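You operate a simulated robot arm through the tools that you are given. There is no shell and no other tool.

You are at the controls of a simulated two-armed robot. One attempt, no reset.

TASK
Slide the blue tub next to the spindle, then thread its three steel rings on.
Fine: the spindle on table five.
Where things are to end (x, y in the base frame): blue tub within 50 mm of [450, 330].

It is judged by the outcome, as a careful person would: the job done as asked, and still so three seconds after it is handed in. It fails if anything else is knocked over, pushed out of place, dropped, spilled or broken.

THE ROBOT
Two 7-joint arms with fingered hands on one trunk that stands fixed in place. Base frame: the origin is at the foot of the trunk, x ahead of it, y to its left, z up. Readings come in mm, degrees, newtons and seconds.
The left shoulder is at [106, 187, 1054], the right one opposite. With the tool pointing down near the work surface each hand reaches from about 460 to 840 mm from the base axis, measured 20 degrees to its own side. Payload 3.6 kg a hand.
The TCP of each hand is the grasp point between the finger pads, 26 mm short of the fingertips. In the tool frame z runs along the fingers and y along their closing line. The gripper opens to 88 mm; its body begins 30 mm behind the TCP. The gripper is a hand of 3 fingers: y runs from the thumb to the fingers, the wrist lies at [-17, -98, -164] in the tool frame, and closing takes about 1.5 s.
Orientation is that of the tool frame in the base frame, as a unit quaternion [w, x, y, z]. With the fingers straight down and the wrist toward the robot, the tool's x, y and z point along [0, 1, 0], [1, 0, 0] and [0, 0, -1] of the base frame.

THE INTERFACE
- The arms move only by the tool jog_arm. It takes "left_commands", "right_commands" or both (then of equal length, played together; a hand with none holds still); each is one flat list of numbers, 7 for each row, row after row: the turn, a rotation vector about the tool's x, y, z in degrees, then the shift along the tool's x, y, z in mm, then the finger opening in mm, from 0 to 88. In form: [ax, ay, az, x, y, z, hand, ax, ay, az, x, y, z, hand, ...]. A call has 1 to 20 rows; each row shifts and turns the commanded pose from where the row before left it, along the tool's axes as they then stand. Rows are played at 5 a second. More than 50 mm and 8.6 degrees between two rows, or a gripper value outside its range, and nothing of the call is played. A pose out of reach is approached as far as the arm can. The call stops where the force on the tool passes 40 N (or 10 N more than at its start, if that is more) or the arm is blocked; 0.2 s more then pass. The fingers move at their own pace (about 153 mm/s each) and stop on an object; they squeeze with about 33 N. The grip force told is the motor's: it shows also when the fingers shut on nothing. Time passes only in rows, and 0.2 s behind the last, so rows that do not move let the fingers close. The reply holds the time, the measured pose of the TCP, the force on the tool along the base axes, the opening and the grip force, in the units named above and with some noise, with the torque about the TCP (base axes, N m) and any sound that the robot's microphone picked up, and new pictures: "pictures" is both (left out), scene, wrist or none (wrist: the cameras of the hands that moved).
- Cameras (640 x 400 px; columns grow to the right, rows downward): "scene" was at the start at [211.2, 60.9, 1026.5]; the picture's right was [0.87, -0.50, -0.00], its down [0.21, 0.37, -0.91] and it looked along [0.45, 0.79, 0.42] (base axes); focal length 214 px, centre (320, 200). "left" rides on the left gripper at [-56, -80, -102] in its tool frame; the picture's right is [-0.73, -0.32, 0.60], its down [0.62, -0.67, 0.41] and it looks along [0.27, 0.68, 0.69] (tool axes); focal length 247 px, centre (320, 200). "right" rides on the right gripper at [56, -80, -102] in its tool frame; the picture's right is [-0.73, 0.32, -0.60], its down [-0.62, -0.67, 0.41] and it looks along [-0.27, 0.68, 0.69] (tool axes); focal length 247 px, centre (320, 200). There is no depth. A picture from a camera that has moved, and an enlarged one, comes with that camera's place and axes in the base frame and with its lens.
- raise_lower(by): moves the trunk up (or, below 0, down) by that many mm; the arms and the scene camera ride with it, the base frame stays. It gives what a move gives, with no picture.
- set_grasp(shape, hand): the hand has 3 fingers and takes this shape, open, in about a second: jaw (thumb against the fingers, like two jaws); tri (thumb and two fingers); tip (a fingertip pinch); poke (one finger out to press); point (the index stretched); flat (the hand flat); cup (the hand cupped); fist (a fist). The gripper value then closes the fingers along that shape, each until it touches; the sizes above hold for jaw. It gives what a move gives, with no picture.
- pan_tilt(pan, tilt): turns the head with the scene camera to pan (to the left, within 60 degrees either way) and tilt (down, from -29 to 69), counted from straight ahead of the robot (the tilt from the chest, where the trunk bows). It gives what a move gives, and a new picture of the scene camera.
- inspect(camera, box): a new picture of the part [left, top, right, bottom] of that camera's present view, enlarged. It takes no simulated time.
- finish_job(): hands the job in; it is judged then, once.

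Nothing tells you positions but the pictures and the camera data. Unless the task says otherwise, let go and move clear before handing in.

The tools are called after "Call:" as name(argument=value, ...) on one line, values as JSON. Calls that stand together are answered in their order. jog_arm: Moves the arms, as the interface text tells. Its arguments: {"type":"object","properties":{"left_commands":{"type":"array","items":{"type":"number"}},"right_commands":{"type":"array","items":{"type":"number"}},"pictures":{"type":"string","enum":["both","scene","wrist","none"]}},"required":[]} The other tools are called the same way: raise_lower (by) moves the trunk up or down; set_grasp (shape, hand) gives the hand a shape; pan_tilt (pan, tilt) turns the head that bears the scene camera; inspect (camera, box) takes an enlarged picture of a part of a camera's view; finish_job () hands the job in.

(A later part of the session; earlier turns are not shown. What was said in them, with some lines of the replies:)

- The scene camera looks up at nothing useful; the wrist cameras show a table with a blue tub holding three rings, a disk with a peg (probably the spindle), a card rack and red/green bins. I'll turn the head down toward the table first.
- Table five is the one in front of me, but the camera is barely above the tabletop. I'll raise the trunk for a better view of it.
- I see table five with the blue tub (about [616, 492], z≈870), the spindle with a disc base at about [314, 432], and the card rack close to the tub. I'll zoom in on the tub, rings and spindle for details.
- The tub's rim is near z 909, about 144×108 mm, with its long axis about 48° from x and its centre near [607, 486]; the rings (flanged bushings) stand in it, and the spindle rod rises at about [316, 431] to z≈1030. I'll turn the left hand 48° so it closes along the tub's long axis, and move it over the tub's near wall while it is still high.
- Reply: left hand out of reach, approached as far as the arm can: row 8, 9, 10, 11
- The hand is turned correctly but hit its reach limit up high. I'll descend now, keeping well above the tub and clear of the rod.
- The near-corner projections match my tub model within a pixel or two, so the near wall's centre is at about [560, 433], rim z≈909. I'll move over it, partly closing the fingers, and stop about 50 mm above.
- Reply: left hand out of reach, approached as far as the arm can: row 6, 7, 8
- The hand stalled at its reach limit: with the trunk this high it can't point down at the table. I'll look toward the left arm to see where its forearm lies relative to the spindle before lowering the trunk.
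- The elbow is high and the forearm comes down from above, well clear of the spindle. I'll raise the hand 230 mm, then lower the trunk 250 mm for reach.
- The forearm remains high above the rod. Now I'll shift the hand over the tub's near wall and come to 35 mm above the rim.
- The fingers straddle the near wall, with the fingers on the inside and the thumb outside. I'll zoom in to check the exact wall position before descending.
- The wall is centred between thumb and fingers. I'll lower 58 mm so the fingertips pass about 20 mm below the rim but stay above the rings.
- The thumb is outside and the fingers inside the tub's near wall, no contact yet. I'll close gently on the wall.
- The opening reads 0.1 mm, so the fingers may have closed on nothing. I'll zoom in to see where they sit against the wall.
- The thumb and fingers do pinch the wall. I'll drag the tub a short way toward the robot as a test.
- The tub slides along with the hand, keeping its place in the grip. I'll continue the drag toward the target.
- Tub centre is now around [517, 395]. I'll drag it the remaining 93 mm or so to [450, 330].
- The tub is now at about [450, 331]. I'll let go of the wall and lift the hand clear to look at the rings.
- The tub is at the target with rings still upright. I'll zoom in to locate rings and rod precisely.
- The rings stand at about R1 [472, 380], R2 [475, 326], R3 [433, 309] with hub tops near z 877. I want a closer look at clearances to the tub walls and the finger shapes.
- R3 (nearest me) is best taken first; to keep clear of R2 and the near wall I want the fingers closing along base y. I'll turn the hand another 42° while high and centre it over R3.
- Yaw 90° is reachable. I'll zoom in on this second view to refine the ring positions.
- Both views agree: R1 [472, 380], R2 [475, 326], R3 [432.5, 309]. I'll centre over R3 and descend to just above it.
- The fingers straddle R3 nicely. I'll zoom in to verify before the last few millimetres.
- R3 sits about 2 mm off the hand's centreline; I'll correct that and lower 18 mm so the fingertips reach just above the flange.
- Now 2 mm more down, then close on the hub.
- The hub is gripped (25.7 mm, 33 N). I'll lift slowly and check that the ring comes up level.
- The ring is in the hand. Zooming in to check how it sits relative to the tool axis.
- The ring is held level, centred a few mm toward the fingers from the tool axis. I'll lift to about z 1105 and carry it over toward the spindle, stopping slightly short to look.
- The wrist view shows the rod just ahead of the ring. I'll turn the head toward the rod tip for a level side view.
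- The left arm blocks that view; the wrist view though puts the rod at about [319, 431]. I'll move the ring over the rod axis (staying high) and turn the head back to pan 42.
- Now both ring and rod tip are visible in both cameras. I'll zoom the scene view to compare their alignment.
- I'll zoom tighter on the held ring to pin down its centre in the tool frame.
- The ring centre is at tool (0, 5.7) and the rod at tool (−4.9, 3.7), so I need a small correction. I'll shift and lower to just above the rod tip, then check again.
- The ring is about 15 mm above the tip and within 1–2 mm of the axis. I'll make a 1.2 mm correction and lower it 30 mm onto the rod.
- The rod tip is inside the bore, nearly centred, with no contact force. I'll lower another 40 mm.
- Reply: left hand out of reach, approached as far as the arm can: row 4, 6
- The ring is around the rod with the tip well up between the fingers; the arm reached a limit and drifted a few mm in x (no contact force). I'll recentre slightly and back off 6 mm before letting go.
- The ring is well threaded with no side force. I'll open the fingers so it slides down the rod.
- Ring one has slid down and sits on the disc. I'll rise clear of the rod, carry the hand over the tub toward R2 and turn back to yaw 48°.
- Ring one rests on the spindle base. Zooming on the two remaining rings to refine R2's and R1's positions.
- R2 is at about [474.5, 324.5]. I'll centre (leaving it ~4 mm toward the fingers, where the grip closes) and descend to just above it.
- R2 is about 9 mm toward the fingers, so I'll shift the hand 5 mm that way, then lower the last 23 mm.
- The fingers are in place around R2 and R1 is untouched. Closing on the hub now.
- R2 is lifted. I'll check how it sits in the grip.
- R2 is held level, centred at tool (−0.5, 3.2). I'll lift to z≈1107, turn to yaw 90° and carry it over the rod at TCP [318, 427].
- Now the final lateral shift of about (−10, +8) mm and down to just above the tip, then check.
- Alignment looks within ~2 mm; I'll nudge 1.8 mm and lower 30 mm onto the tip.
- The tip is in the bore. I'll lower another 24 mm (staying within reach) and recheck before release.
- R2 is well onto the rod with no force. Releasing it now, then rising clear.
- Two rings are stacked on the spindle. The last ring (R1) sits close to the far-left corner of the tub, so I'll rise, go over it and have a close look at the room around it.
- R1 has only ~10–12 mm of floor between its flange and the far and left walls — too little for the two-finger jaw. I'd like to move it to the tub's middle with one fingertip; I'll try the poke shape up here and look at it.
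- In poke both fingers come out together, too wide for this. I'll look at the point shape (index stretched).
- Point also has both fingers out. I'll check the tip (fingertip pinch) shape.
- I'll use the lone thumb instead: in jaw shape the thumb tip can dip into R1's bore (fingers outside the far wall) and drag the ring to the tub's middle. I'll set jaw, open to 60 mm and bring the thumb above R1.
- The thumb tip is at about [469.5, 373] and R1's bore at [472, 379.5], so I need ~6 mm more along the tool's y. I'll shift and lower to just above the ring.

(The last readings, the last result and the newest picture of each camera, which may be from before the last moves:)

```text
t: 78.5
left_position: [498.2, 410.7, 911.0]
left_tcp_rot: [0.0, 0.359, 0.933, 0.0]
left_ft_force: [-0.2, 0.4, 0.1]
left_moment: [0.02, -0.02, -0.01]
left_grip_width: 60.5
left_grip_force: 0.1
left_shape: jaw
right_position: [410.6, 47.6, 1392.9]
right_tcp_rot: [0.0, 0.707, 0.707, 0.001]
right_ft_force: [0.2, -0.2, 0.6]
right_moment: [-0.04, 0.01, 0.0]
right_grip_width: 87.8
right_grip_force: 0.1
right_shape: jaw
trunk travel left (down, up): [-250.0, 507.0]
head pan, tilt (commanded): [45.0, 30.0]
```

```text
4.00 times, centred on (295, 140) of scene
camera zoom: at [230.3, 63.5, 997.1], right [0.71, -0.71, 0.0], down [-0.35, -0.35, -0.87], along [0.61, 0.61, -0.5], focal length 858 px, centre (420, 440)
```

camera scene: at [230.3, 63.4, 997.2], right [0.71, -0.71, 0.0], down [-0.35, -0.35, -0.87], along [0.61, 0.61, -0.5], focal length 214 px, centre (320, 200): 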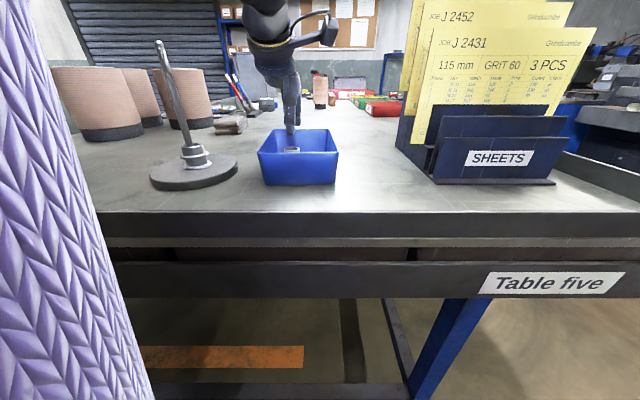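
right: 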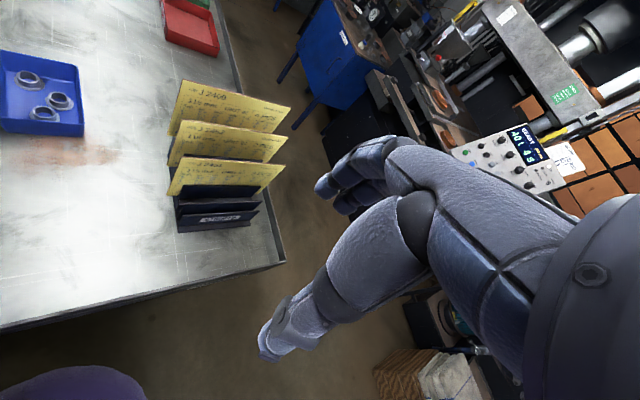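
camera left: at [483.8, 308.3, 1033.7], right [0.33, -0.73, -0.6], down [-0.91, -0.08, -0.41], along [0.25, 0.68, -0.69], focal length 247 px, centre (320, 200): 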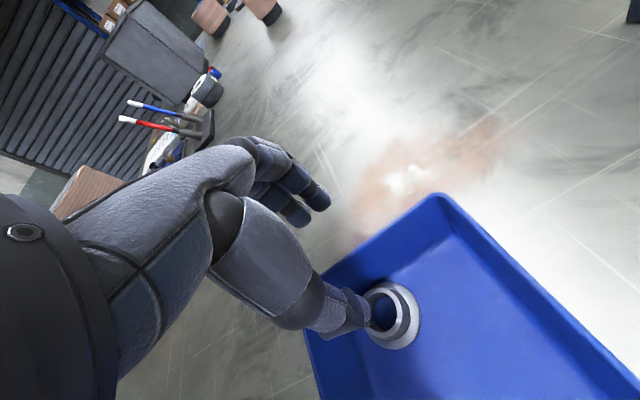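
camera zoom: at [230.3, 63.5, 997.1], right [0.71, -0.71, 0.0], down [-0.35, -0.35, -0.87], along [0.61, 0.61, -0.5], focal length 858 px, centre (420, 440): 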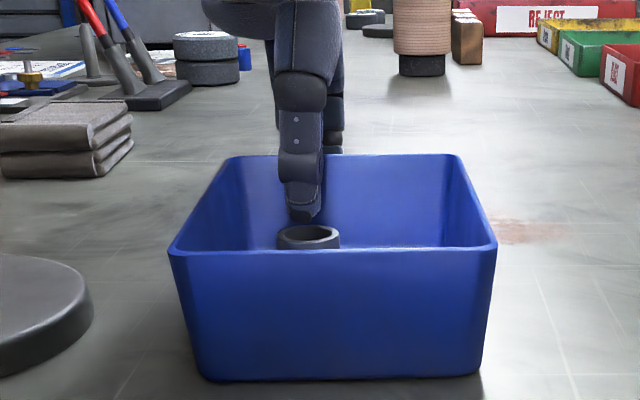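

The thumb tip is ~2.5 mm off the bore's centre; I'll correct and dip it about 6–7 mm into the bore.

Call:
jog_arm(left_commands=[0, 0, 0, -2.5, 0.8, 0, 60, 0, 0, 0, 0, 0, 4, 60, 0, 0, 0, 0, 0, 4, 60, 0, 0, 0, 0, 0, 3, 60, 0, 0, 0, 0, 0, 3, 60, 0, 0, 0, 0, 0, 0, 60], pictures="none")

Call:
inspect(camera="left", box=[290, 220, 420, 350])

Call:
inspect(camera="scene", box=[255, 90, 335, 190])

```text
t: 79.9
left_position: [500.6, 409.9, 896.7]
left_tcp_rot: [0.0, 0.359, 0.933, 0.0]
left_ft_force: [-0.3, 0.4, 0.0]
left_moment: [-0.04, 0.0, -0.01]
left_grip_width: 60.4
left_grip_force: 0.0
left_shape: jaw
right_position: [410.4, 47.6, 1390.9]
right_tcp_rot: [0.0, 0.707, 0.707, 0.0]
right_ft_force: [0.9, -0.4, 0.8]
right_moment: [0.01, 0.03, -0.01]
right_grip_width: 87.6
right_grip_force: 0.0
right_shape: jaw
trunk travel left (down, up): [-250.0, 507.0]
head pan, tilt (commanded): [45.0, 30.0]
```

```text
3.08 times, centred on (355, 285) of left
camera zoom: at [490.0, 313.8, 998.7], right [0.33, -0.73, -0.6], down [-0.91, -0.08, -0.41], along [0.25, 0.68, -0.69], focal length 760 px, centre (212, -62)
```

zoom: 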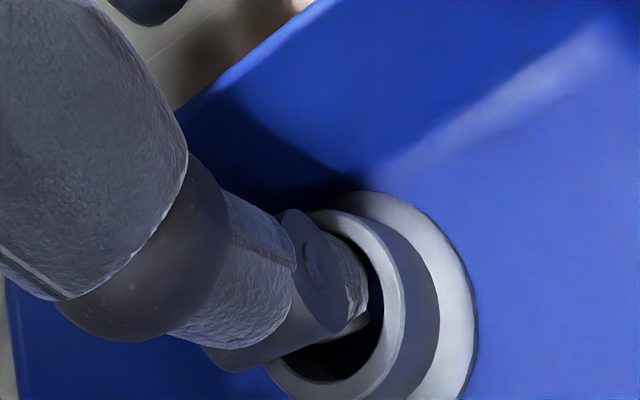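

```text
4.00 times, centred on (295, 140) of scene
camera zoom: at [230.2, 63.4, 997.1], right [0.71, -0.71, 0.0], down [-0.35, -0.35, -0.87], along [0.61, 0.61, -0.5], focal length 858 px, centre (420, 440)
```

zoom: 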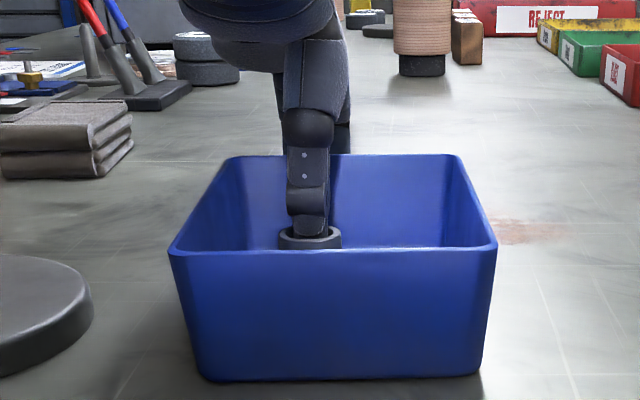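

The thumb tip is inside the bore with no contact force. I'll drag the ring gently about 36 mm toward the tub's middle.

Call:
jog_arm(left_commands=[0, 0, 0, -1, -3, 0, 60, 0, 0, 0, -1.2, -4, 0, 60, 0, 0, 0, -1.2, -4, 0, 60, 0, 0, 0, -1.2, -4, 0, 60, 0, 0, 0, -1.2, -4, 0, 60, 0, 0, 0, -1.2, -4, 0, 60, 0, 0, 0, -1.2, -4, 0, 60, 0, 0, 0, -1.2, -4, 0, 60, 0, 0, 0, -1.2, -4, 0, 60, 0, 0, 0, 0, 0, 0, 60], pictures="none")

Call:
inspect(camera="left", box=[240, 150, 480, 400])

Call:
inspect(camera="scene", box=[255, 90, 335, 190])

```text
t: 82.1
left_position: [485.7, 376.6, 896.1]
left_tcp_rot: [0.0, 0.358, 0.934, 0.001]
left_ft_force: [0.2, 0.4, -0.2]
left_moment: [-0.03, 0.01, 0.0]
left_grip_width: 60.1
left_grip_force: 0.0
left_shape: jaw
right_position: [409.3, 47.2, 1392.3]
right_tcp_rot: [0.0, 0.706, 0.708, 0.0]
right_ft_force: [0.5, -0.3, 0.5]
right_moment: [-0.03, 0.01, -0.02]
right_grip_width: 87.7
right_grip_force: 0.1
right_shape: jaw
trunk travel left (down, up): [-250.0, 507.0]
head pan, tilt (commanded): [45.0, 30.0]
```

```text
1.60 times, centred on (360, 275) of left
camera zoom: at [474.8, 281.1, 997.8], right [0.33, -0.73, -0.6], down [-0.91, -0.08, -0.41], along [0.25, 0.68, -0.69], focal length 395 px, centre (256, 80)
```

zoom: 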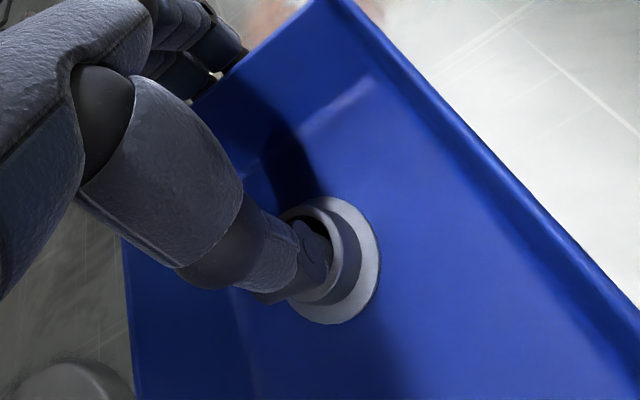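

```text
4.00 times, centred on (295, 140) of scene
camera zoom: at [230.3, 63.4, 997.1], right [0.71, -0.71, 0.0], down [-0.35, -0.35, -0.87], along [0.61, 0.61, -0.5], focal length 858 px, centre (420, 440)
```

zoom: 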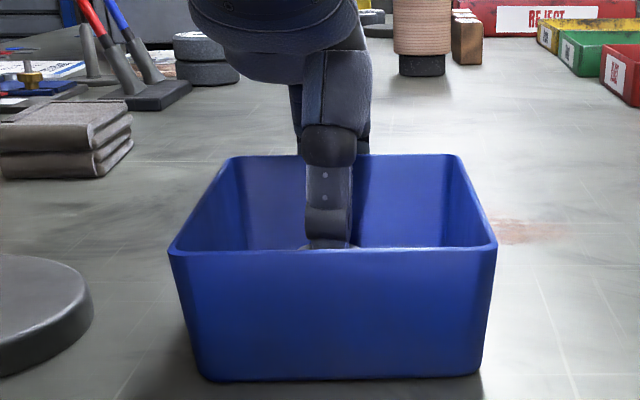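

The ring followed the thumb into the middle of the tub. I'll raise the hand straight up and look.

Call:
jog_arm(left_commands=[0, 0, 0, 0, 1.5, 0, 60, 0, 0, 0, 0, 0, -5, 60, 0, 0, 0, 0, 0, -10, 60, 0, 0, 0, 0, 0, -20, 60, 0, 0, 0, 0, 0, -30, 60, 0, 0, 0, 0, 0, -30, 60, 0, 0, 0, 0, 0, -30, 60, 0, 0, 0, 0, 0, 0, 46], pictures="both")

Call:
inspect(camera="left", box=[300, 200, 500, 400])

```text
t: 83.9
left_position: [485.5, 380.1, 1022.0]
left_tcp_rot: [-0.001, 0.359, 0.933, 0.0]
left_ft_force: [-0.6, 0.1, 0.2]
left_moment: [-0.02, -0.01, -0.01]
left_grip_width: 46.5
left_grip_force: 0.1
left_shape: jaw
right_position: [410.5, 48.7, 1392.7]
right_tcp_rot: [0.0, 0.707, 0.707, 0.0]
right_ft_force: [-0.4, 0.7, 0.0]
right_moment: [-0.04, -0.02, 0.02]
right_grip_width: 87.8
right_grip_force: 0.0
right_shape: jaw
trunk travel left (down, up): [-250.0, 507.0]
head pan, tilt (commanded): [45.0, 30.0]
camera scene: at [230.4, 63.6, 997.0], right [0.71, -0.71, 0.0], down [-0.35, -0.35, -0.87], along [0.61, 0.61, -0.5], focal length 214 px, centre (320, 200)
camera left: at [474.3, 283.9, 1124.7], right [0.33, -0.73, -0.6], down [-0.91, -0.08, -0.41], along [0.25, 0.68, -0.69], focal length 247 px, centre (320, 200)
```

scene: 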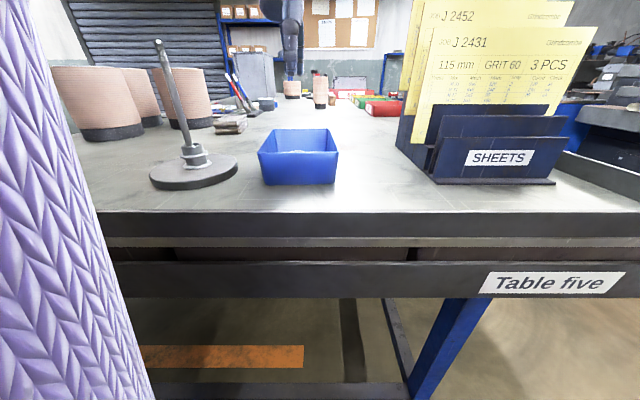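
left: 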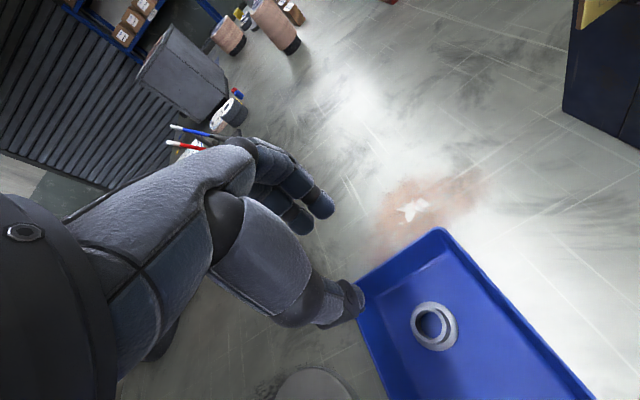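

```text
2.00 times, centred on (400, 300) of left
camera zoom: at [474.3, 283.9, 1124.7], right [0.33, -0.73, -0.6], down [-0.91, -0.08, -0.41], along [0.25, 0.68, -0.69], focal length 494 px, centre (160, 0)
```

zoom: 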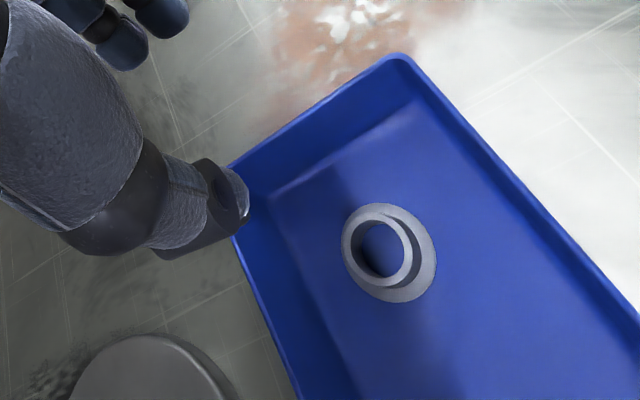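

R1 now stands at about [462, 353], well clear of the walls. I'll centre over it at yaw 48° and descend to just above.

Call:
jog_arm(left_commands=[0, 0, 0, -0.3, -20.5, 0, 46, 0, 0, 0, -0.3, -20.5, 0, 46, 0, 0, 0, 0, 0, 27, 46, 0, 0, 0, 0, 0, 27, 46, 0, 0, 0, 0, 0, 27, 46, 0, 0, 0, 0, 0, 27, 46, 0, 0, 0, 0, 0, 0, 46, 0, 0, 0, 0, 0, 0, 46], pictures="none")

Call:
inspect(camera="left", box=[260, 130, 440, 330])

Call:
inspect(camera="scene", box=[250, 80, 340, 190])

```text
t: 85.7
left_position: [460.1, 350.3, 912.9]
left_tcp_rot: [0.0, 0.358, 0.934, -0.001]
left_ft_force: [-0.9, -0.4, 0.1]
left_moment: [0.0, 0.0, -0.05]
left_grip_width: 46.5
left_grip_force: 0.1
left_shape: jaw
right_position: [409.2, 47.3, 1392.1]
right_tcp_rot: [0.001, 0.707, 0.707, 0.0]
right_ft_force: [0.5, 0.5, 1.1]
right_moment: [0.01, -0.01, -0.03]
right_grip_width: 87.8
right_grip_force: 0.1
right_shape: jaw
trunk travel left (down, up): [-250.0, 507.0]
head pan, tilt (commanded): [45.0, 30.0]
```

```text
2.00 times, centred on (350, 230) of left
camera zoom: at [448.5, 253.3, 1015.5], right [0.33, -0.73, -0.6], down [-0.91, -0.08, -0.41], along [0.25, 0.68, -0.69], focal length 494 px, centre (260, 140)
```

zoom: 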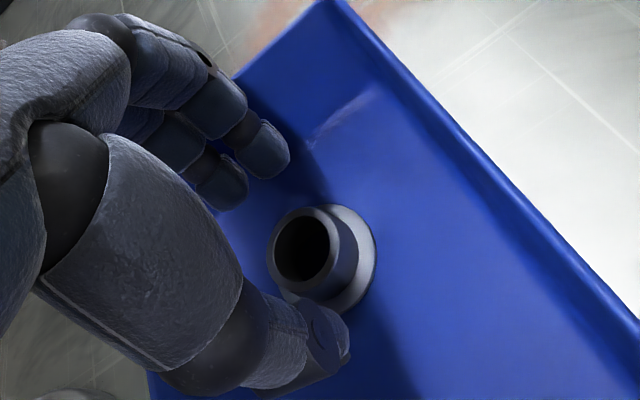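

```text
3.64 times, centred on (295, 135) of scene
camera zoom: at [230.4, 63.5, 997.1], right [0.71, -0.71, 0.0], down [-0.35, -0.35, -0.87], along [0.61, 0.61, -0.5], focal length 780 px, centre (411, 436)
```

zoom: 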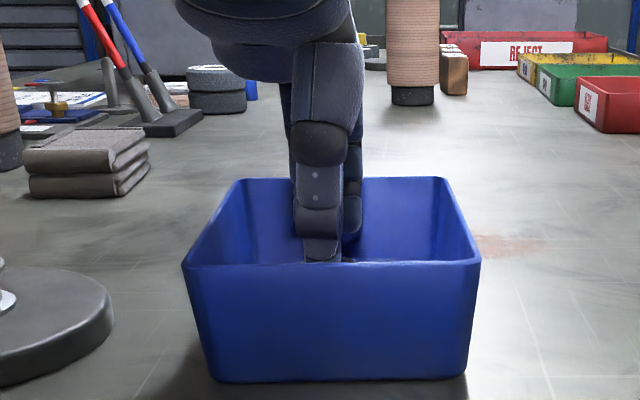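

R1 is at tool (1.4, 4.3) — nearly ideal. A 1.4 mm shift, lower 22 mm, then close.

Call:
jog_arm(left_commands=[0, 0, 0, 1.4, 0, 0, 46, 0, 0, 0, 0, 0, 8, 46, 0, 0, 0, 0, 0, 7, 46, 0, 0, 0, 0, 0, 7, 46, 0, 0, 0, 0, 0, 0, 46, 0, 0, 0, 0, 0, 0, 38, 0, 0, 0, 0, 0, 0, 32, 0, 0, 0, 0, 0, 0, 26, 0, 0, 0, 0, 0, 0, 15, 0, 0, 0, 0, 0, 0, 0, 0, 0, 0, 0, 0, 0, 0, 0, 0, 0, 0, 0, 0, 0], pictures="wrist")

```text
t: 88.3
left_position: [457.2, 348.3, 892.6]
left_tcp_rot: [0.002, 0.358, 0.934, 0.001]
left_ft_force: [0.0, -0.2, 5.5]
left_moment: [0.1, -0.07, 0.01]
left_grip_width: 23.7
left_grip_force: 32.9
left_shape: jaw
right_position: [409.1, 46.8, 1393.3]
right_tcp_rot: [-0.001, 0.707, 0.707, 0.001]
right_ft_force: [-0.4, 0.4, -0.1]
right_moment: [-0.02, 0.02, -0.01]
right_grip_width: 87.9
right_grip_force: 0.1
right_shape: jaw
trunk travel left (down, up): [-250.0, 507.0]
head pan, tilt (commanded): [45.0, 30.0]
camera left: at [446.6, 251.9, 994.7], right [0.33, -0.73, -0.6], down [-0.91, -0.08, -0.41], along [0.25, 0.68, -0.69], focal length 247 px, centre (320, 200)
```

left: 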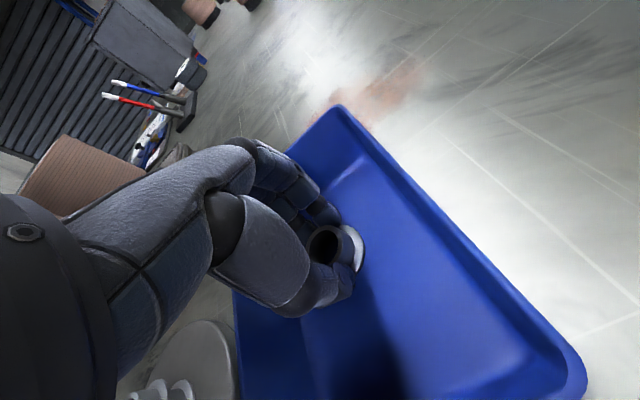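

Gripped at 23.7 mm, as with the second ring. Lifting slowly, then up to carrying height.

Call:
jog_arm(left_commands=[0, 0, 0, 0, 0, -4, 0, 0, 0, 0, 0, 0, -6, 0, 0, 0, 0, 0, 0, -10, 0, 0, 0, 0, 0, 0, -15, 0, 0, 0, 0, 0, 0, -20, 0, 0, 0, 0, 0, 0, -20, 0, 0, 0, 0, 0, 0, -20, 0, 0, 0, 0, 0, 0, -30, 0, 0, 0, 0, 0, 0, -30, 0, 0, 0, 0, 0, 0, -30, 0, 0, 0, 0, 0, 0, -30, 0, 0, 0, 0, 0, 0, 0, 0], pictures="wrist")

Call:
inspect(camera="left", box=[290, 200, 400, 300])

Call:
pan_tilt(pan=42, tilt=8)

```text
t: 90.9
left_position: [460.3, 346.1, 1104.8]
left_tcp_rot: [0.0, 0.359, 0.933, 0.0]
left_ft_force: [-0.5, 0.7, -0.5]
left_moment: [-0.02, -0.02, -0.03]
left_grip_width: 22.9
left_grip_force: 33.2
left_shape: jaw
right_position: [410.8, 47.2, 1392.0]
right_tcp_rot: [-0.001, 0.707, 0.708, 0.0]
right_ft_force: [-0.3, 0.6, -0.4]
right_moment: [-0.01, -0.04, -0.01]
right_grip_width: 87.6
right_grip_force: 0.1
right_shape: jaw
trunk travel left (down, up): [-250.0, 507.0]
head pan, tilt (commanded): [45.0, 30.0]
camera left: at [448.9, 250.4, 1207.3], right [0.33, -0.73, -0.6], down [-0.91, -0.08, -0.41], along [0.25, 0.68, -0.69], focal length 247 px, centre (320, 200)
```

left: 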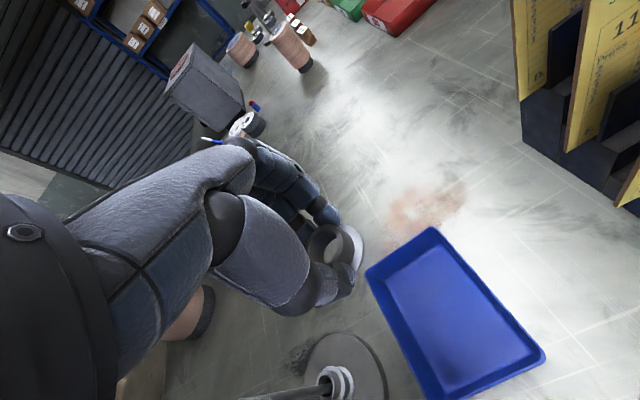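

```text
4.00 times, centred on (345, 250) of left
camera zoom: at [448.9, 250.4, 1207.3], right [0.33, -0.73, -0.6], down [-0.91, -0.08, -0.41], along [0.25, 0.68, -0.69], focal length 988 px, centre (220, 0)
```

zoom: 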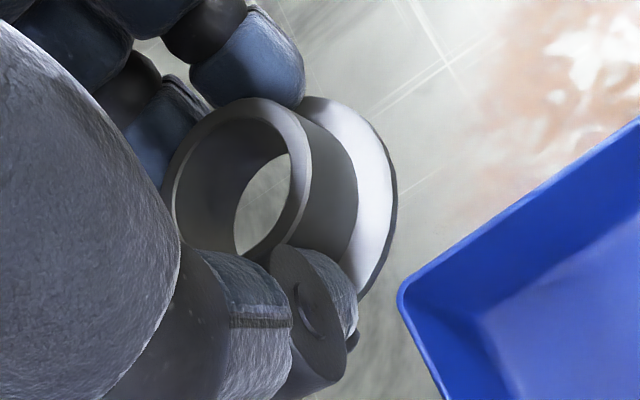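

```text
t: 91.7
left_position: [460.1, 346.1, 1104.3]
left_tcp_rot: [0.001, 0.359, 0.933, 0.0]
left_ft_force: [-0.2, 1.1, -0.7]
left_moment: [-0.02, 0.01, -0.01]
left_grip_width: 22.9
left_grip_force: 32.7
left_shape: jaw
right_position: [410.2, 47.1, 1392.7]
right_tcp_rot: [0.0, 0.707, 0.708, 0.0]
right_ft_force: [-0.5, -0.4, -0.3]
right_moment: [0.01, -0.01, 0.01]
right_grip_width: 87.6
right_grip_force: 0.1
right_shape: jaw
trunk travel left (down, up): [-250.0, 507.0]
head pan, tilt (commanded): [42.0, 8.0]
camera scene: at [235.2, 61.5, 1032.6], right [0.67, -0.74, 0.0], down [-0.1, -0.09, -0.99], along [0.74, 0.66, -0.14], focal length 214 px, centre (320, 200)
```

scene: 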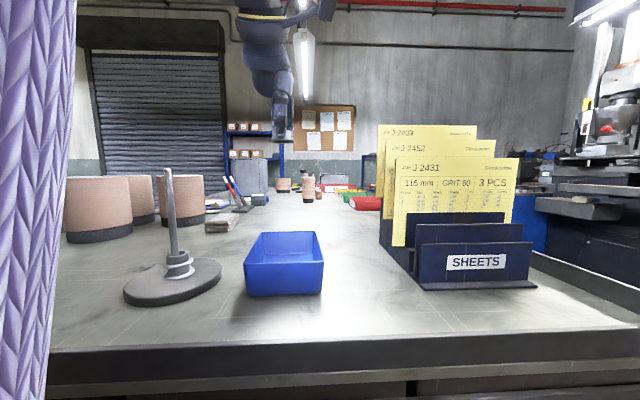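

Last ring is held just like the second one. Carrying it over to the rod at yaw 90°.

Call:
jog_arm(left_commands=[0, 0, -8.4, 0, 0, 0, 0, 0, 0, -8.4, 0, 0, 0, 0, 0, 0, -8.4, 0, 0, 0, 0, 0, 0, -8.4, 0, 0, 0, 0, 0, 0, -8.4, 0, 0, 0, 0, 0, 0, 0, 26, 14.6, 0, 0, 0, 0, 0, 26, 14.6, 0, 0, 0, 0, 0, 26, 14.6, 0, 0, 0, 0, 0, 26, 14.6, 0, 0, 0, 0, 0, 26, 14.6, 0, 0, 0, 0, 0, 0, 0, 0, 0, 0, 0, 0, 0, 0, 0, 0], pictures="scene")

```text
t: 94.3
left_position: [328.3, 415.3, 1105.9]
left_tcp_rot: [0.0, 0.0, 1.0, 0.0]
left_ft_force: [0.0, -0.6, 0.7]
left_moment: [-0.04, 0.03, 0.0]
left_grip_width: 22.8
left_grip_force: 32.8
left_shape: jaw
right_position: [409.5, 46.8, 1392.6]
right_tcp_rot: [0.0, 0.707, 0.707, 0.0]
right_ft_force: [-0.4, 0.5, 0.3]
right_moment: [0.02, 0.0, 0.0]
right_grip_width: 87.4
right_grip_force: 0.1
right_shape: jaw
trunk travel left (down, up): [-250.0, 507.0]
head pan, tilt (commanded): [42.0, 8.0]
camera scene: at [234.9, 61.6, 1032.7], right [0.67, -0.74, 0.0], down [-0.1, -0.09, -0.99], along [0.74, 0.66, -0.14], focal length 214 px, centre (320, 200)
```

scene: 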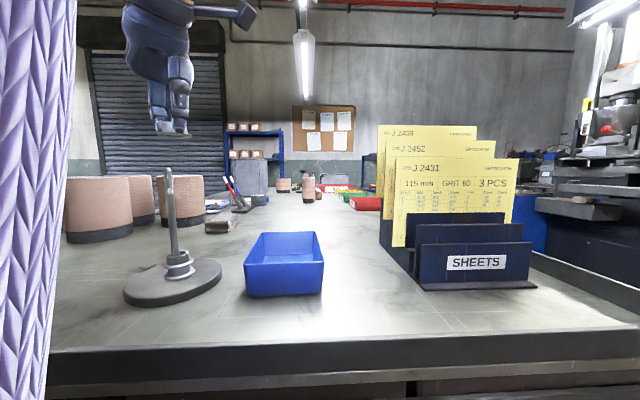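

Final lateral shift and lowering to just above the tip for a check.

Call:
jog_arm(left_commands=[0, 0, 0, 4.5, 5.2, 0, 0, 0, 0, 0, 4.5, 5.2, 0, 0, 0, 0, 0, 0, 0, 10, 0, 0, 0, 0, 0, 0, 10, 0, 0, 0, 0, 0, 0, 9, 0, 0, 0, 0, 0, 0, 0, 0, 0, 0, 0, 0, 0, 0, 0], pictures="none")

Call:
inspect(camera="left", box=[290, 200, 400, 300])

Call:
inspect(camera="scene", box=[145, 105, 185, 185])

```text
t: 95.9
left_position: [319.1, 432.4, 1076.9]
left_tcp_rot: [0.0, 0.0, 1.0, 0.0]
left_ft_force: [-0.5, 0.7, -0.3]
left_moment: [0.0, 0.0, 0.01]
left_grip_width: 23.4
left_grip_force: 32.6
left_shape: jaw
right_position: [409.8, 46.9, 1391.8]
right_tcp_rot: [0.0, 0.707, 0.707, 0.0]
right_ft_force: [0.0, 0.9, -0.3]
right_moment: [0.02, 0.01, -0.01]
right_grip_width: 87.6
right_grip_force: 0.1
right_shape: jaw
trunk travel left (down, up): [-250.0, 507.0]
head pan, tilt (commanded): [42.0, 8.0]
```

```text
4.00 times, centred on (345, 250) of left
camera zoom: at [376.2, 353.3, 1178.8], right [0.73, -0.32, -0.6], down [-0.62, -0.67, -0.41], along [-0.27, 0.68, -0.69], focal length 988 px, centre (220, 0)
```

zoom: 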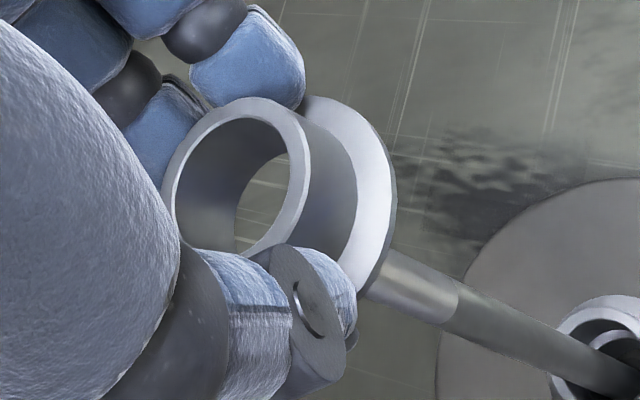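

```text
5.00 times, centred on (165, 145) of scene
camera zoom: at [235.2, 61.5, 1032.7], right [0.67, -0.74, 0.0], down [-0.1, -0.09, -0.99], along [0.74, 0.66, -0.14], focal length 1072 px, centre (1095, 475)
```

zoom: 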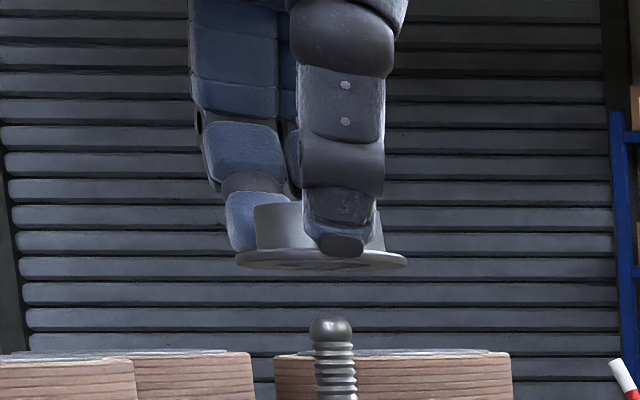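

The hand settled 7 mm too far in y; I'll bring it back and recheck before descending.

Call:
jog_arm(left_commands=[0, 0, 0, 0.4, -6.8, 0, 0, 0, 0, 0, 0, 0, 0, 0, 0, 0, 0, 0, 0, 0, 0], pictures="none")

Call:
inspect(camera="left", box=[290, 200, 400, 300])

Call:
inspect(camera="scene", box=[145, 105, 185, 185])

```text
t: 96.7
left_position: [318.5, 424.2, 1076.9]
left_tcp_rot: [0.0, 0.0, 1.0, 0.001]
left_ft_force: [0.1, 0.0, 0.3]
left_moment: [0.02, 0.0, -0.02]
left_grip_width: 23.2
left_grip_force: 33.1
left_shape: jaw
right_position: [409.6, 46.5, 1392.2]
right_tcp_rot: [0.001, 0.707, 0.707, 0.0]
right_ft_force: [-0.2, -0.5, 0.4]
right_moment: [0.02, 0.0, -0.03]
right_grip_width: 87.5
right_grip_force: 0.0
right_shape: jaw
trunk travel left (down, up): [-250.0, 507.0]
head pan, tilt (commanded): [42.0, 8.0]
```

```text
4.00 times, centred on (345, 250) of left
camera zoom: at [375.2, 345.1, 1179.2], right [0.73, -0.32, -0.6], down [-0.62, -0.66, -0.41], along [-0.27, 0.68, -0.69], focal length 988 px, centre (220, 0)
```

zoom: 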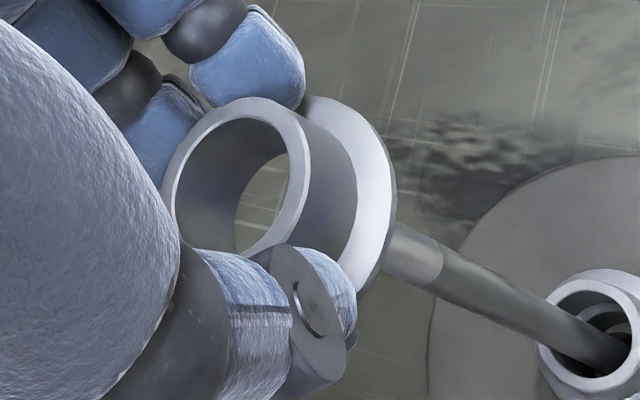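

```text
5.00 times, centred on (165, 145) of scene
camera zoom: at [235.1, 61.4, 1032.7], right [0.67, -0.74, 0.0], down [-0.1, -0.09, -0.99], along [0.74, 0.66, -0.14], focal length 1072 px, centre (1095, 475)
```

zoom: 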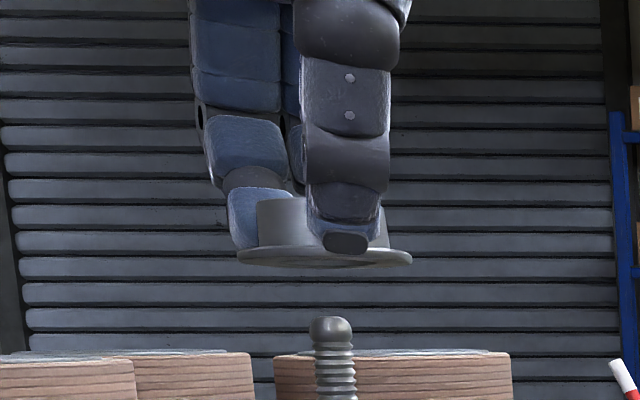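

Now aligned in both views. Lowering 30 mm onto the tip.

Call:
jog_arm(left_commands=[0, 0, 0, 0, 0, 6, 0, 0, 0, 0, 0, 0, 6, 0, 0, 0, 0, 0, 0, 6, 0, 0, 0, 0, 0, 0, 6, 0, 0, 0, 0, 0, 0, 6, 0, 0, 0, 0, 0, 0, 0, 0], pictures="none")

Call:
inspect(camera="left", box=[290, 200, 400, 300])

Call:
inspect(camera="scene", box=[115, 110, 215, 240])

```text
t: 98.1
left_position: [319.1, 424.7, 1046.8]
left_tcp_rot: [0.0, -0.001, 1.0, 0.0]
left_ft_force: [-0.5, 0.6, 0.3]
left_moment: [0.0, 0.0, -0.02]
left_grip_width: 22.9
left_grip_force: 32.9
left_shape: jaw
right_position: [410.3, 47.6, 1393.4]
right_tcp_rot: [0.0, 0.707, 0.707, 0.0]
right_ft_force: [0.7, 0.0, 0.3]
right_moment: [0.03, 0.01, -0.03]
right_grip_width: 87.5
right_grip_force: 0.1
right_shape: jaw
trunk travel left (down, up): [-250.0, 507.0]
head pan, tilt (commanded): [42.0, 8.0]
```

```text
4.00 times, centred on (345, 250) of left
camera zoom: at [375.3, 345.1, 1149.3], right [0.73, -0.32, -0.6], down [-0.62, -0.67, -0.41], along [-0.27, 0.68, -0.69], focal length 988 px, centre (220, 0)
```

zoom: 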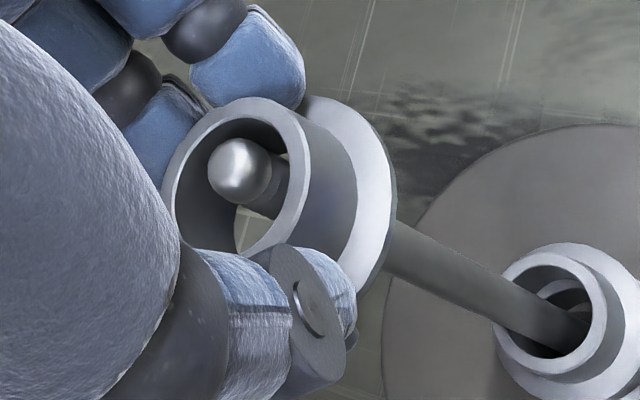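

```text
3.08 times, centred on (165, 175) of scene
camera zoom: at [235.1, 61.4, 1032.7], right [0.67, -0.74, 0.0], down [-0.1, -0.09, -0.99], along [0.74, 0.66, -0.14], focal length 660 px, centre (797, 277)
```

zoom: 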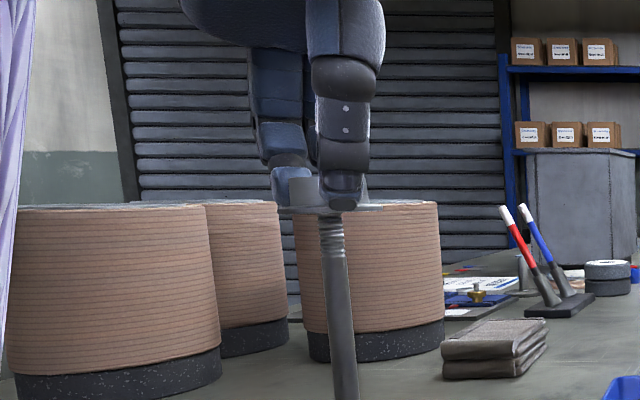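

The rod tip is inside the last ring's bore with no contact force. Lowering 24 mm more, then a check before release.

Call:
jog_arm(left_commands=[0, 0, 0, 0, 0, 6, 0, 0, 0, 0, 0, 0, 6, 0, 0, 0, 0, 0, 0, 6, 0, 0, 0, 0, 0, 0, 6, 0, 0, 0, 0, 0, 0, 0, 0], pictures="none")

Call:
inspect(camera="left", box=[250, 150, 420, 310])

Call:
inspect(camera="scene", box=[115, 110, 215, 240])

```text
t: 99.3
left_position: [319.9, 424.5, 1024.1]
left_tcp_rot: [-0.002, -0.001, 1.0, -0.001]
left_ft_force: [0.4, 0.2, 0.1]
left_moment: [-0.02, -0.07, 0.01]
left_grip_width: 23.0
left_grip_force: 33.0
left_shape: jaw
right_position: [409.2, 46.9, 1393.2]
right_tcp_rot: [0.001, 0.707, 0.707, 0.001]
right_ft_force: [0.5, -0.6, -0.7]
right_moment: [0.02, -0.01, 0.01]
right_grip_width: 87.4
right_grip_force: 0.0
right_shape: jaw
trunk travel left (down, up): [-250.0, 507.0]
head pan, tilt (commanded): [42.0, 8.0]
```

```text
2.50 times, centred on (335, 230) of left
camera zoom: at [377.3, 345.1, 1125.9], right [0.73, -0.32, -0.6], down [-0.62, -0.67, -0.41], along [-0.27, 0.67, -0.69], focal length 617 px, centre (282, 125)
```

zoom: 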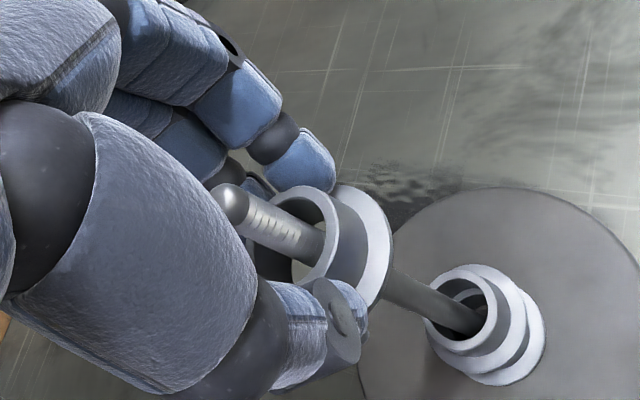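

```text
3.08 times, centred on (165, 175) of scene
camera zoom: at [235.0, 61.4, 1032.7], right [0.67, -0.74, 0.0], down [-0.1, -0.09, -0.99], along [0.74, 0.66, -0.14], focal length 660 px, centre (797, 277)
```

zoom: 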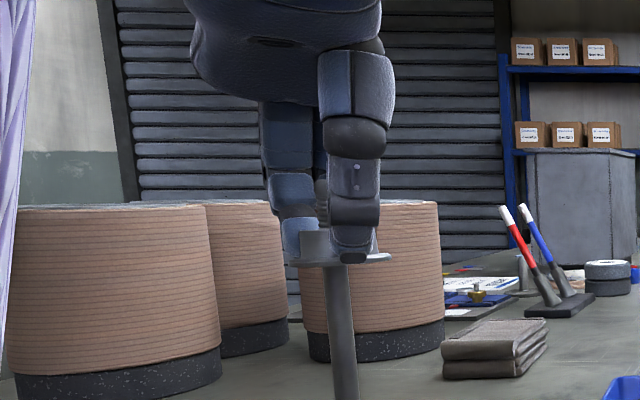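

The last ring is well threaded. Releasing it.

Call:
jog_arm(left_commands=[0, 0, 0, 0, 0, 0, 30, 0, 0, 0, 0, 0, 0, 40, 0, 0, 0, 0, 0, 0, 50, 0, 0, 0, 0, 0, 0, 50, 0, 0, 0, 0, 0, 0, 50], pictures="both")

```text
t: 100.5
left_position: [321.0, 424.1, 1023.9]
left_tcp_rot: [-0.001, -0.001, 1.0, 0.0]
left_ft_force: [-0.6, -0.4, 0.6]
left_moment: [-0.02, -0.04, 0.01]
left_grip_width: 49.5
left_grip_force: 0.1
left_shape: jaw
right_position: [409.6, 46.9, 1392.9]
right_tcp_rot: [0.0, 0.707, 0.707, 0.0]
right_ft_force: [-0.1, 0.0, -0.7]
right_moment: [-0.01, -0.02, 0.0]
right_grip_width: 87.5
right_grip_force: 0.1
right_shape: jaw
trunk travel left (down, up): [-250.0, 507.0]
head pan, tilt (commanded): [42.0, 8.0]
camera scene: at [235.1, 61.4, 1032.7], right [0.67, -0.74, 0.0], down [-0.1, -0.09, -0.99], along [0.74, 0.66, -0.14], focal length 214 px, centre (320, 200)
camera left: at [377.4, 345.1, 1126.0], right [0.73, -0.32, -0.6], down [-0.62, -0.67, -0.41], along [-0.27, 0.67, -0.69], focal length 247 px, centre (320, 200)
```

scene: 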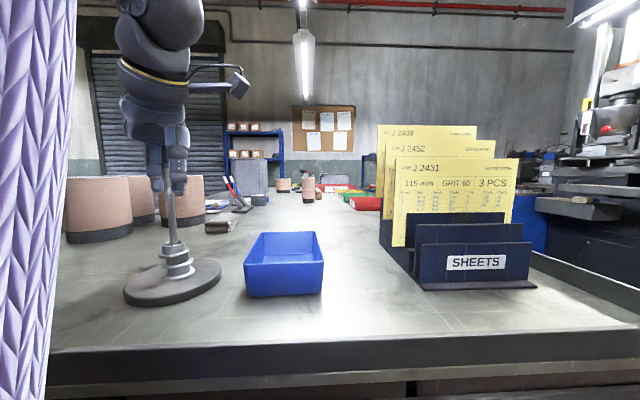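
left: 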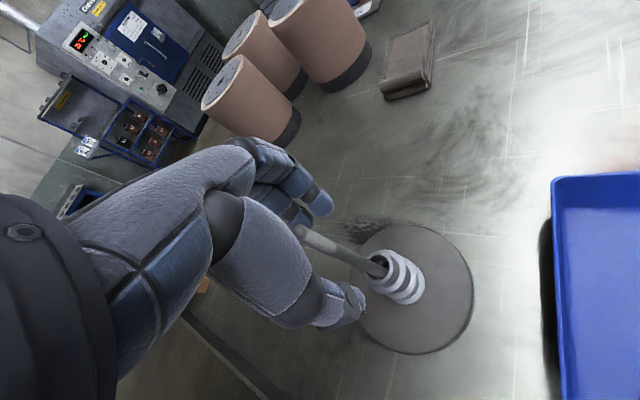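

All three rings are stacked on the spindle. I'll rise straight up clear of the rod and back the hand away, then verify everything.

Call:
jog_arm(left_commands=[0, 0, 0, 0, 0, -10, 50, 0, 0, 0, 0, 0, -20, 50, 0, 0, 0, 0, 0, -25, 50, 0, 0, 0, 0, 0, -30, 50, 0, 0, 0, 0, 0, -35, 50, 0, 0, 0, 0, 0, -40, 50, 0, 0, 0, 0, 0, -40, 50, 0, 0, 0, -20, 0, -30, 50, 0, 0, 0, -20, 0, -30, 50, 0, 0, 0, 0, 0, 0, 50], pictures="both")

Call:
inspect(camera="scene", box=[100, 150, 340, 320])

Call:
inspect(camera="left", box=[300, 150, 640, 400])

```text
t: 102.7
left_position: [357.8, 423.9, 1281.6]
left_tcp_rot: [0.0, -0.001, 1.0, 0.0]
left_ft_force: [0.0, -0.5, 0.1]
left_moment: [0.02, 0.0, 0.01]
left_grip_width: 49.6
left_grip_force: 0.1
left_shape: jaw
right_position: [409.8, 46.7, 1392.2]
right_tcp_rot: [0.0, 0.707, 0.707, 0.001]
right_ft_force: [0.0, 0.3, 0.1]
right_moment: [0.02, 0.0, 0.0]
right_grip_width: 87.5
right_grip_force: 0.1
right_shape: jaw
trunk travel left (down, up): [-250.0, 507.0]
head pan, tilt (commanded): [42.0, 8.0]
camera scene: at [234.9, 61.5, 1032.7], right [0.67, -0.74, 0.0], down [-0.1, -0.09, -0.99], along [0.74, 0.66, -0.14], focal length 214 px, centre (320, 200)
camera left: at [414.8, 344.9, 1383.9], right [0.73, -0.32, -0.6], down [-0.62, -0.66, -0.41], along [-0.27, 0.68, -0.69], focal length 247 px, centre (320, 200)
```

scene: 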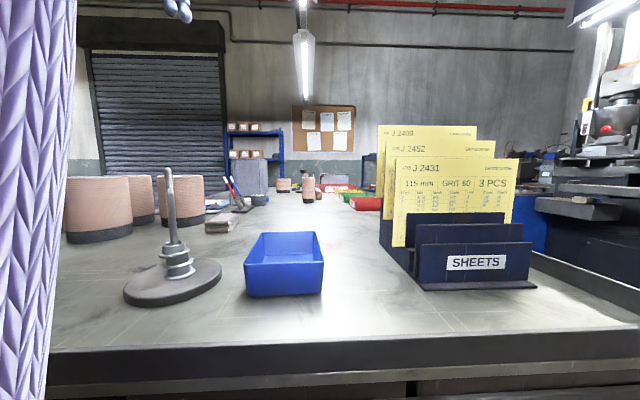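
left: 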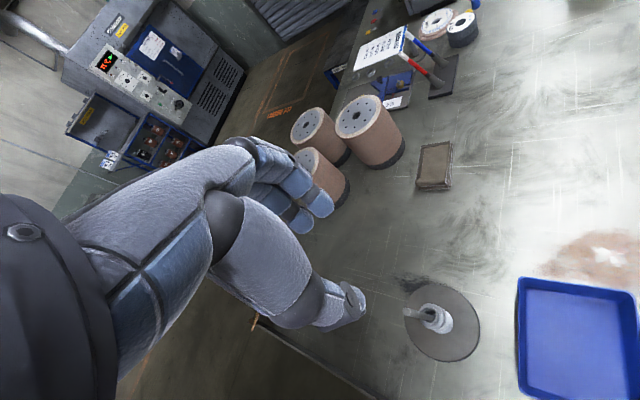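

```text
2.35 times, centred on (220, 235) of scene
camera zoom: at [234.9, 61.5, 1032.7], right [0.67, -0.74, 0.0], down [-0.1, -0.09, -0.99], along [0.74, 0.66, -0.14], focal length 505 px, centre (555, 118)
```

zoom: 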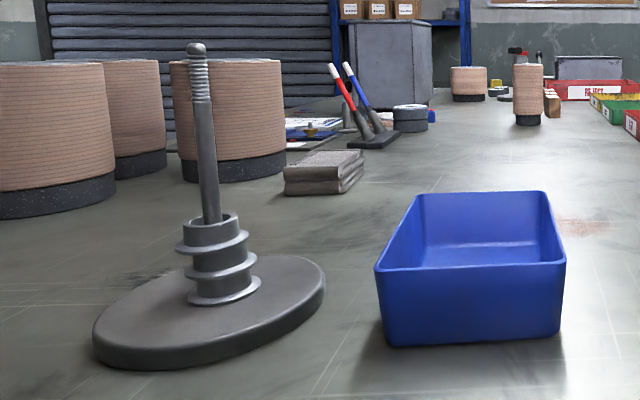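

```text
1.60 times, centred on (470, 275) of left
camera zoom: at [414.8, 344.9, 1383.9], right [0.73, -0.32, -0.6], down [-0.62, -0.66, -0.41], along [-0.27, 0.68, -0.69], focal length 395 px, centre (80, 80)
```

zoom: 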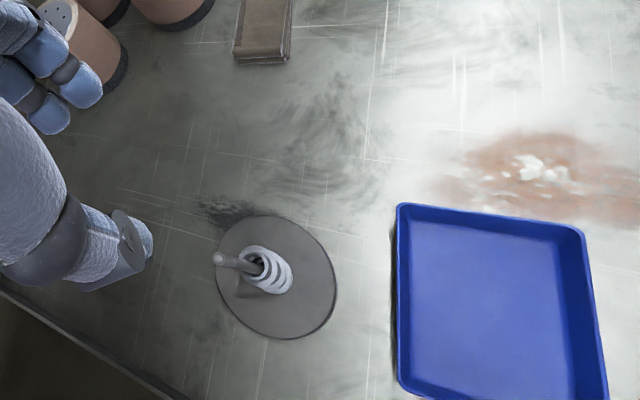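

All three rings sit stacked on the spindle and the spindle stands where it was. The corner check puts the empty tub's centre at about [450, 331]. The other items are undisturbed and the hand is well clear, so I'm handing in.

Call:
finish_job()

```text
The job is handed in.
```

The job is handed in: all three steel rings are on the spindle on table five. The blue tub's centre is at about [450, 331], roughly 1 mm from the target by my camera estimate.

- **Tub:** I slid it across the table by its near wall, and the rings stayed upright inside.
- **Rings:** Each ring was lowered over the rod tip and let go, so it slid the last 10 cm or so down the rod. They are stacked on the spindle base.
- **Last ring:** It stood too close to the tub's far corner for the fingers. I nudged it to the middle of the tub with the thumb tip before picking it up.

In the last pictures the spindle was upright and in place, and nothing else looked disturbed. Both hands are empty and clear of the work. The result of the judging was not shown to me.
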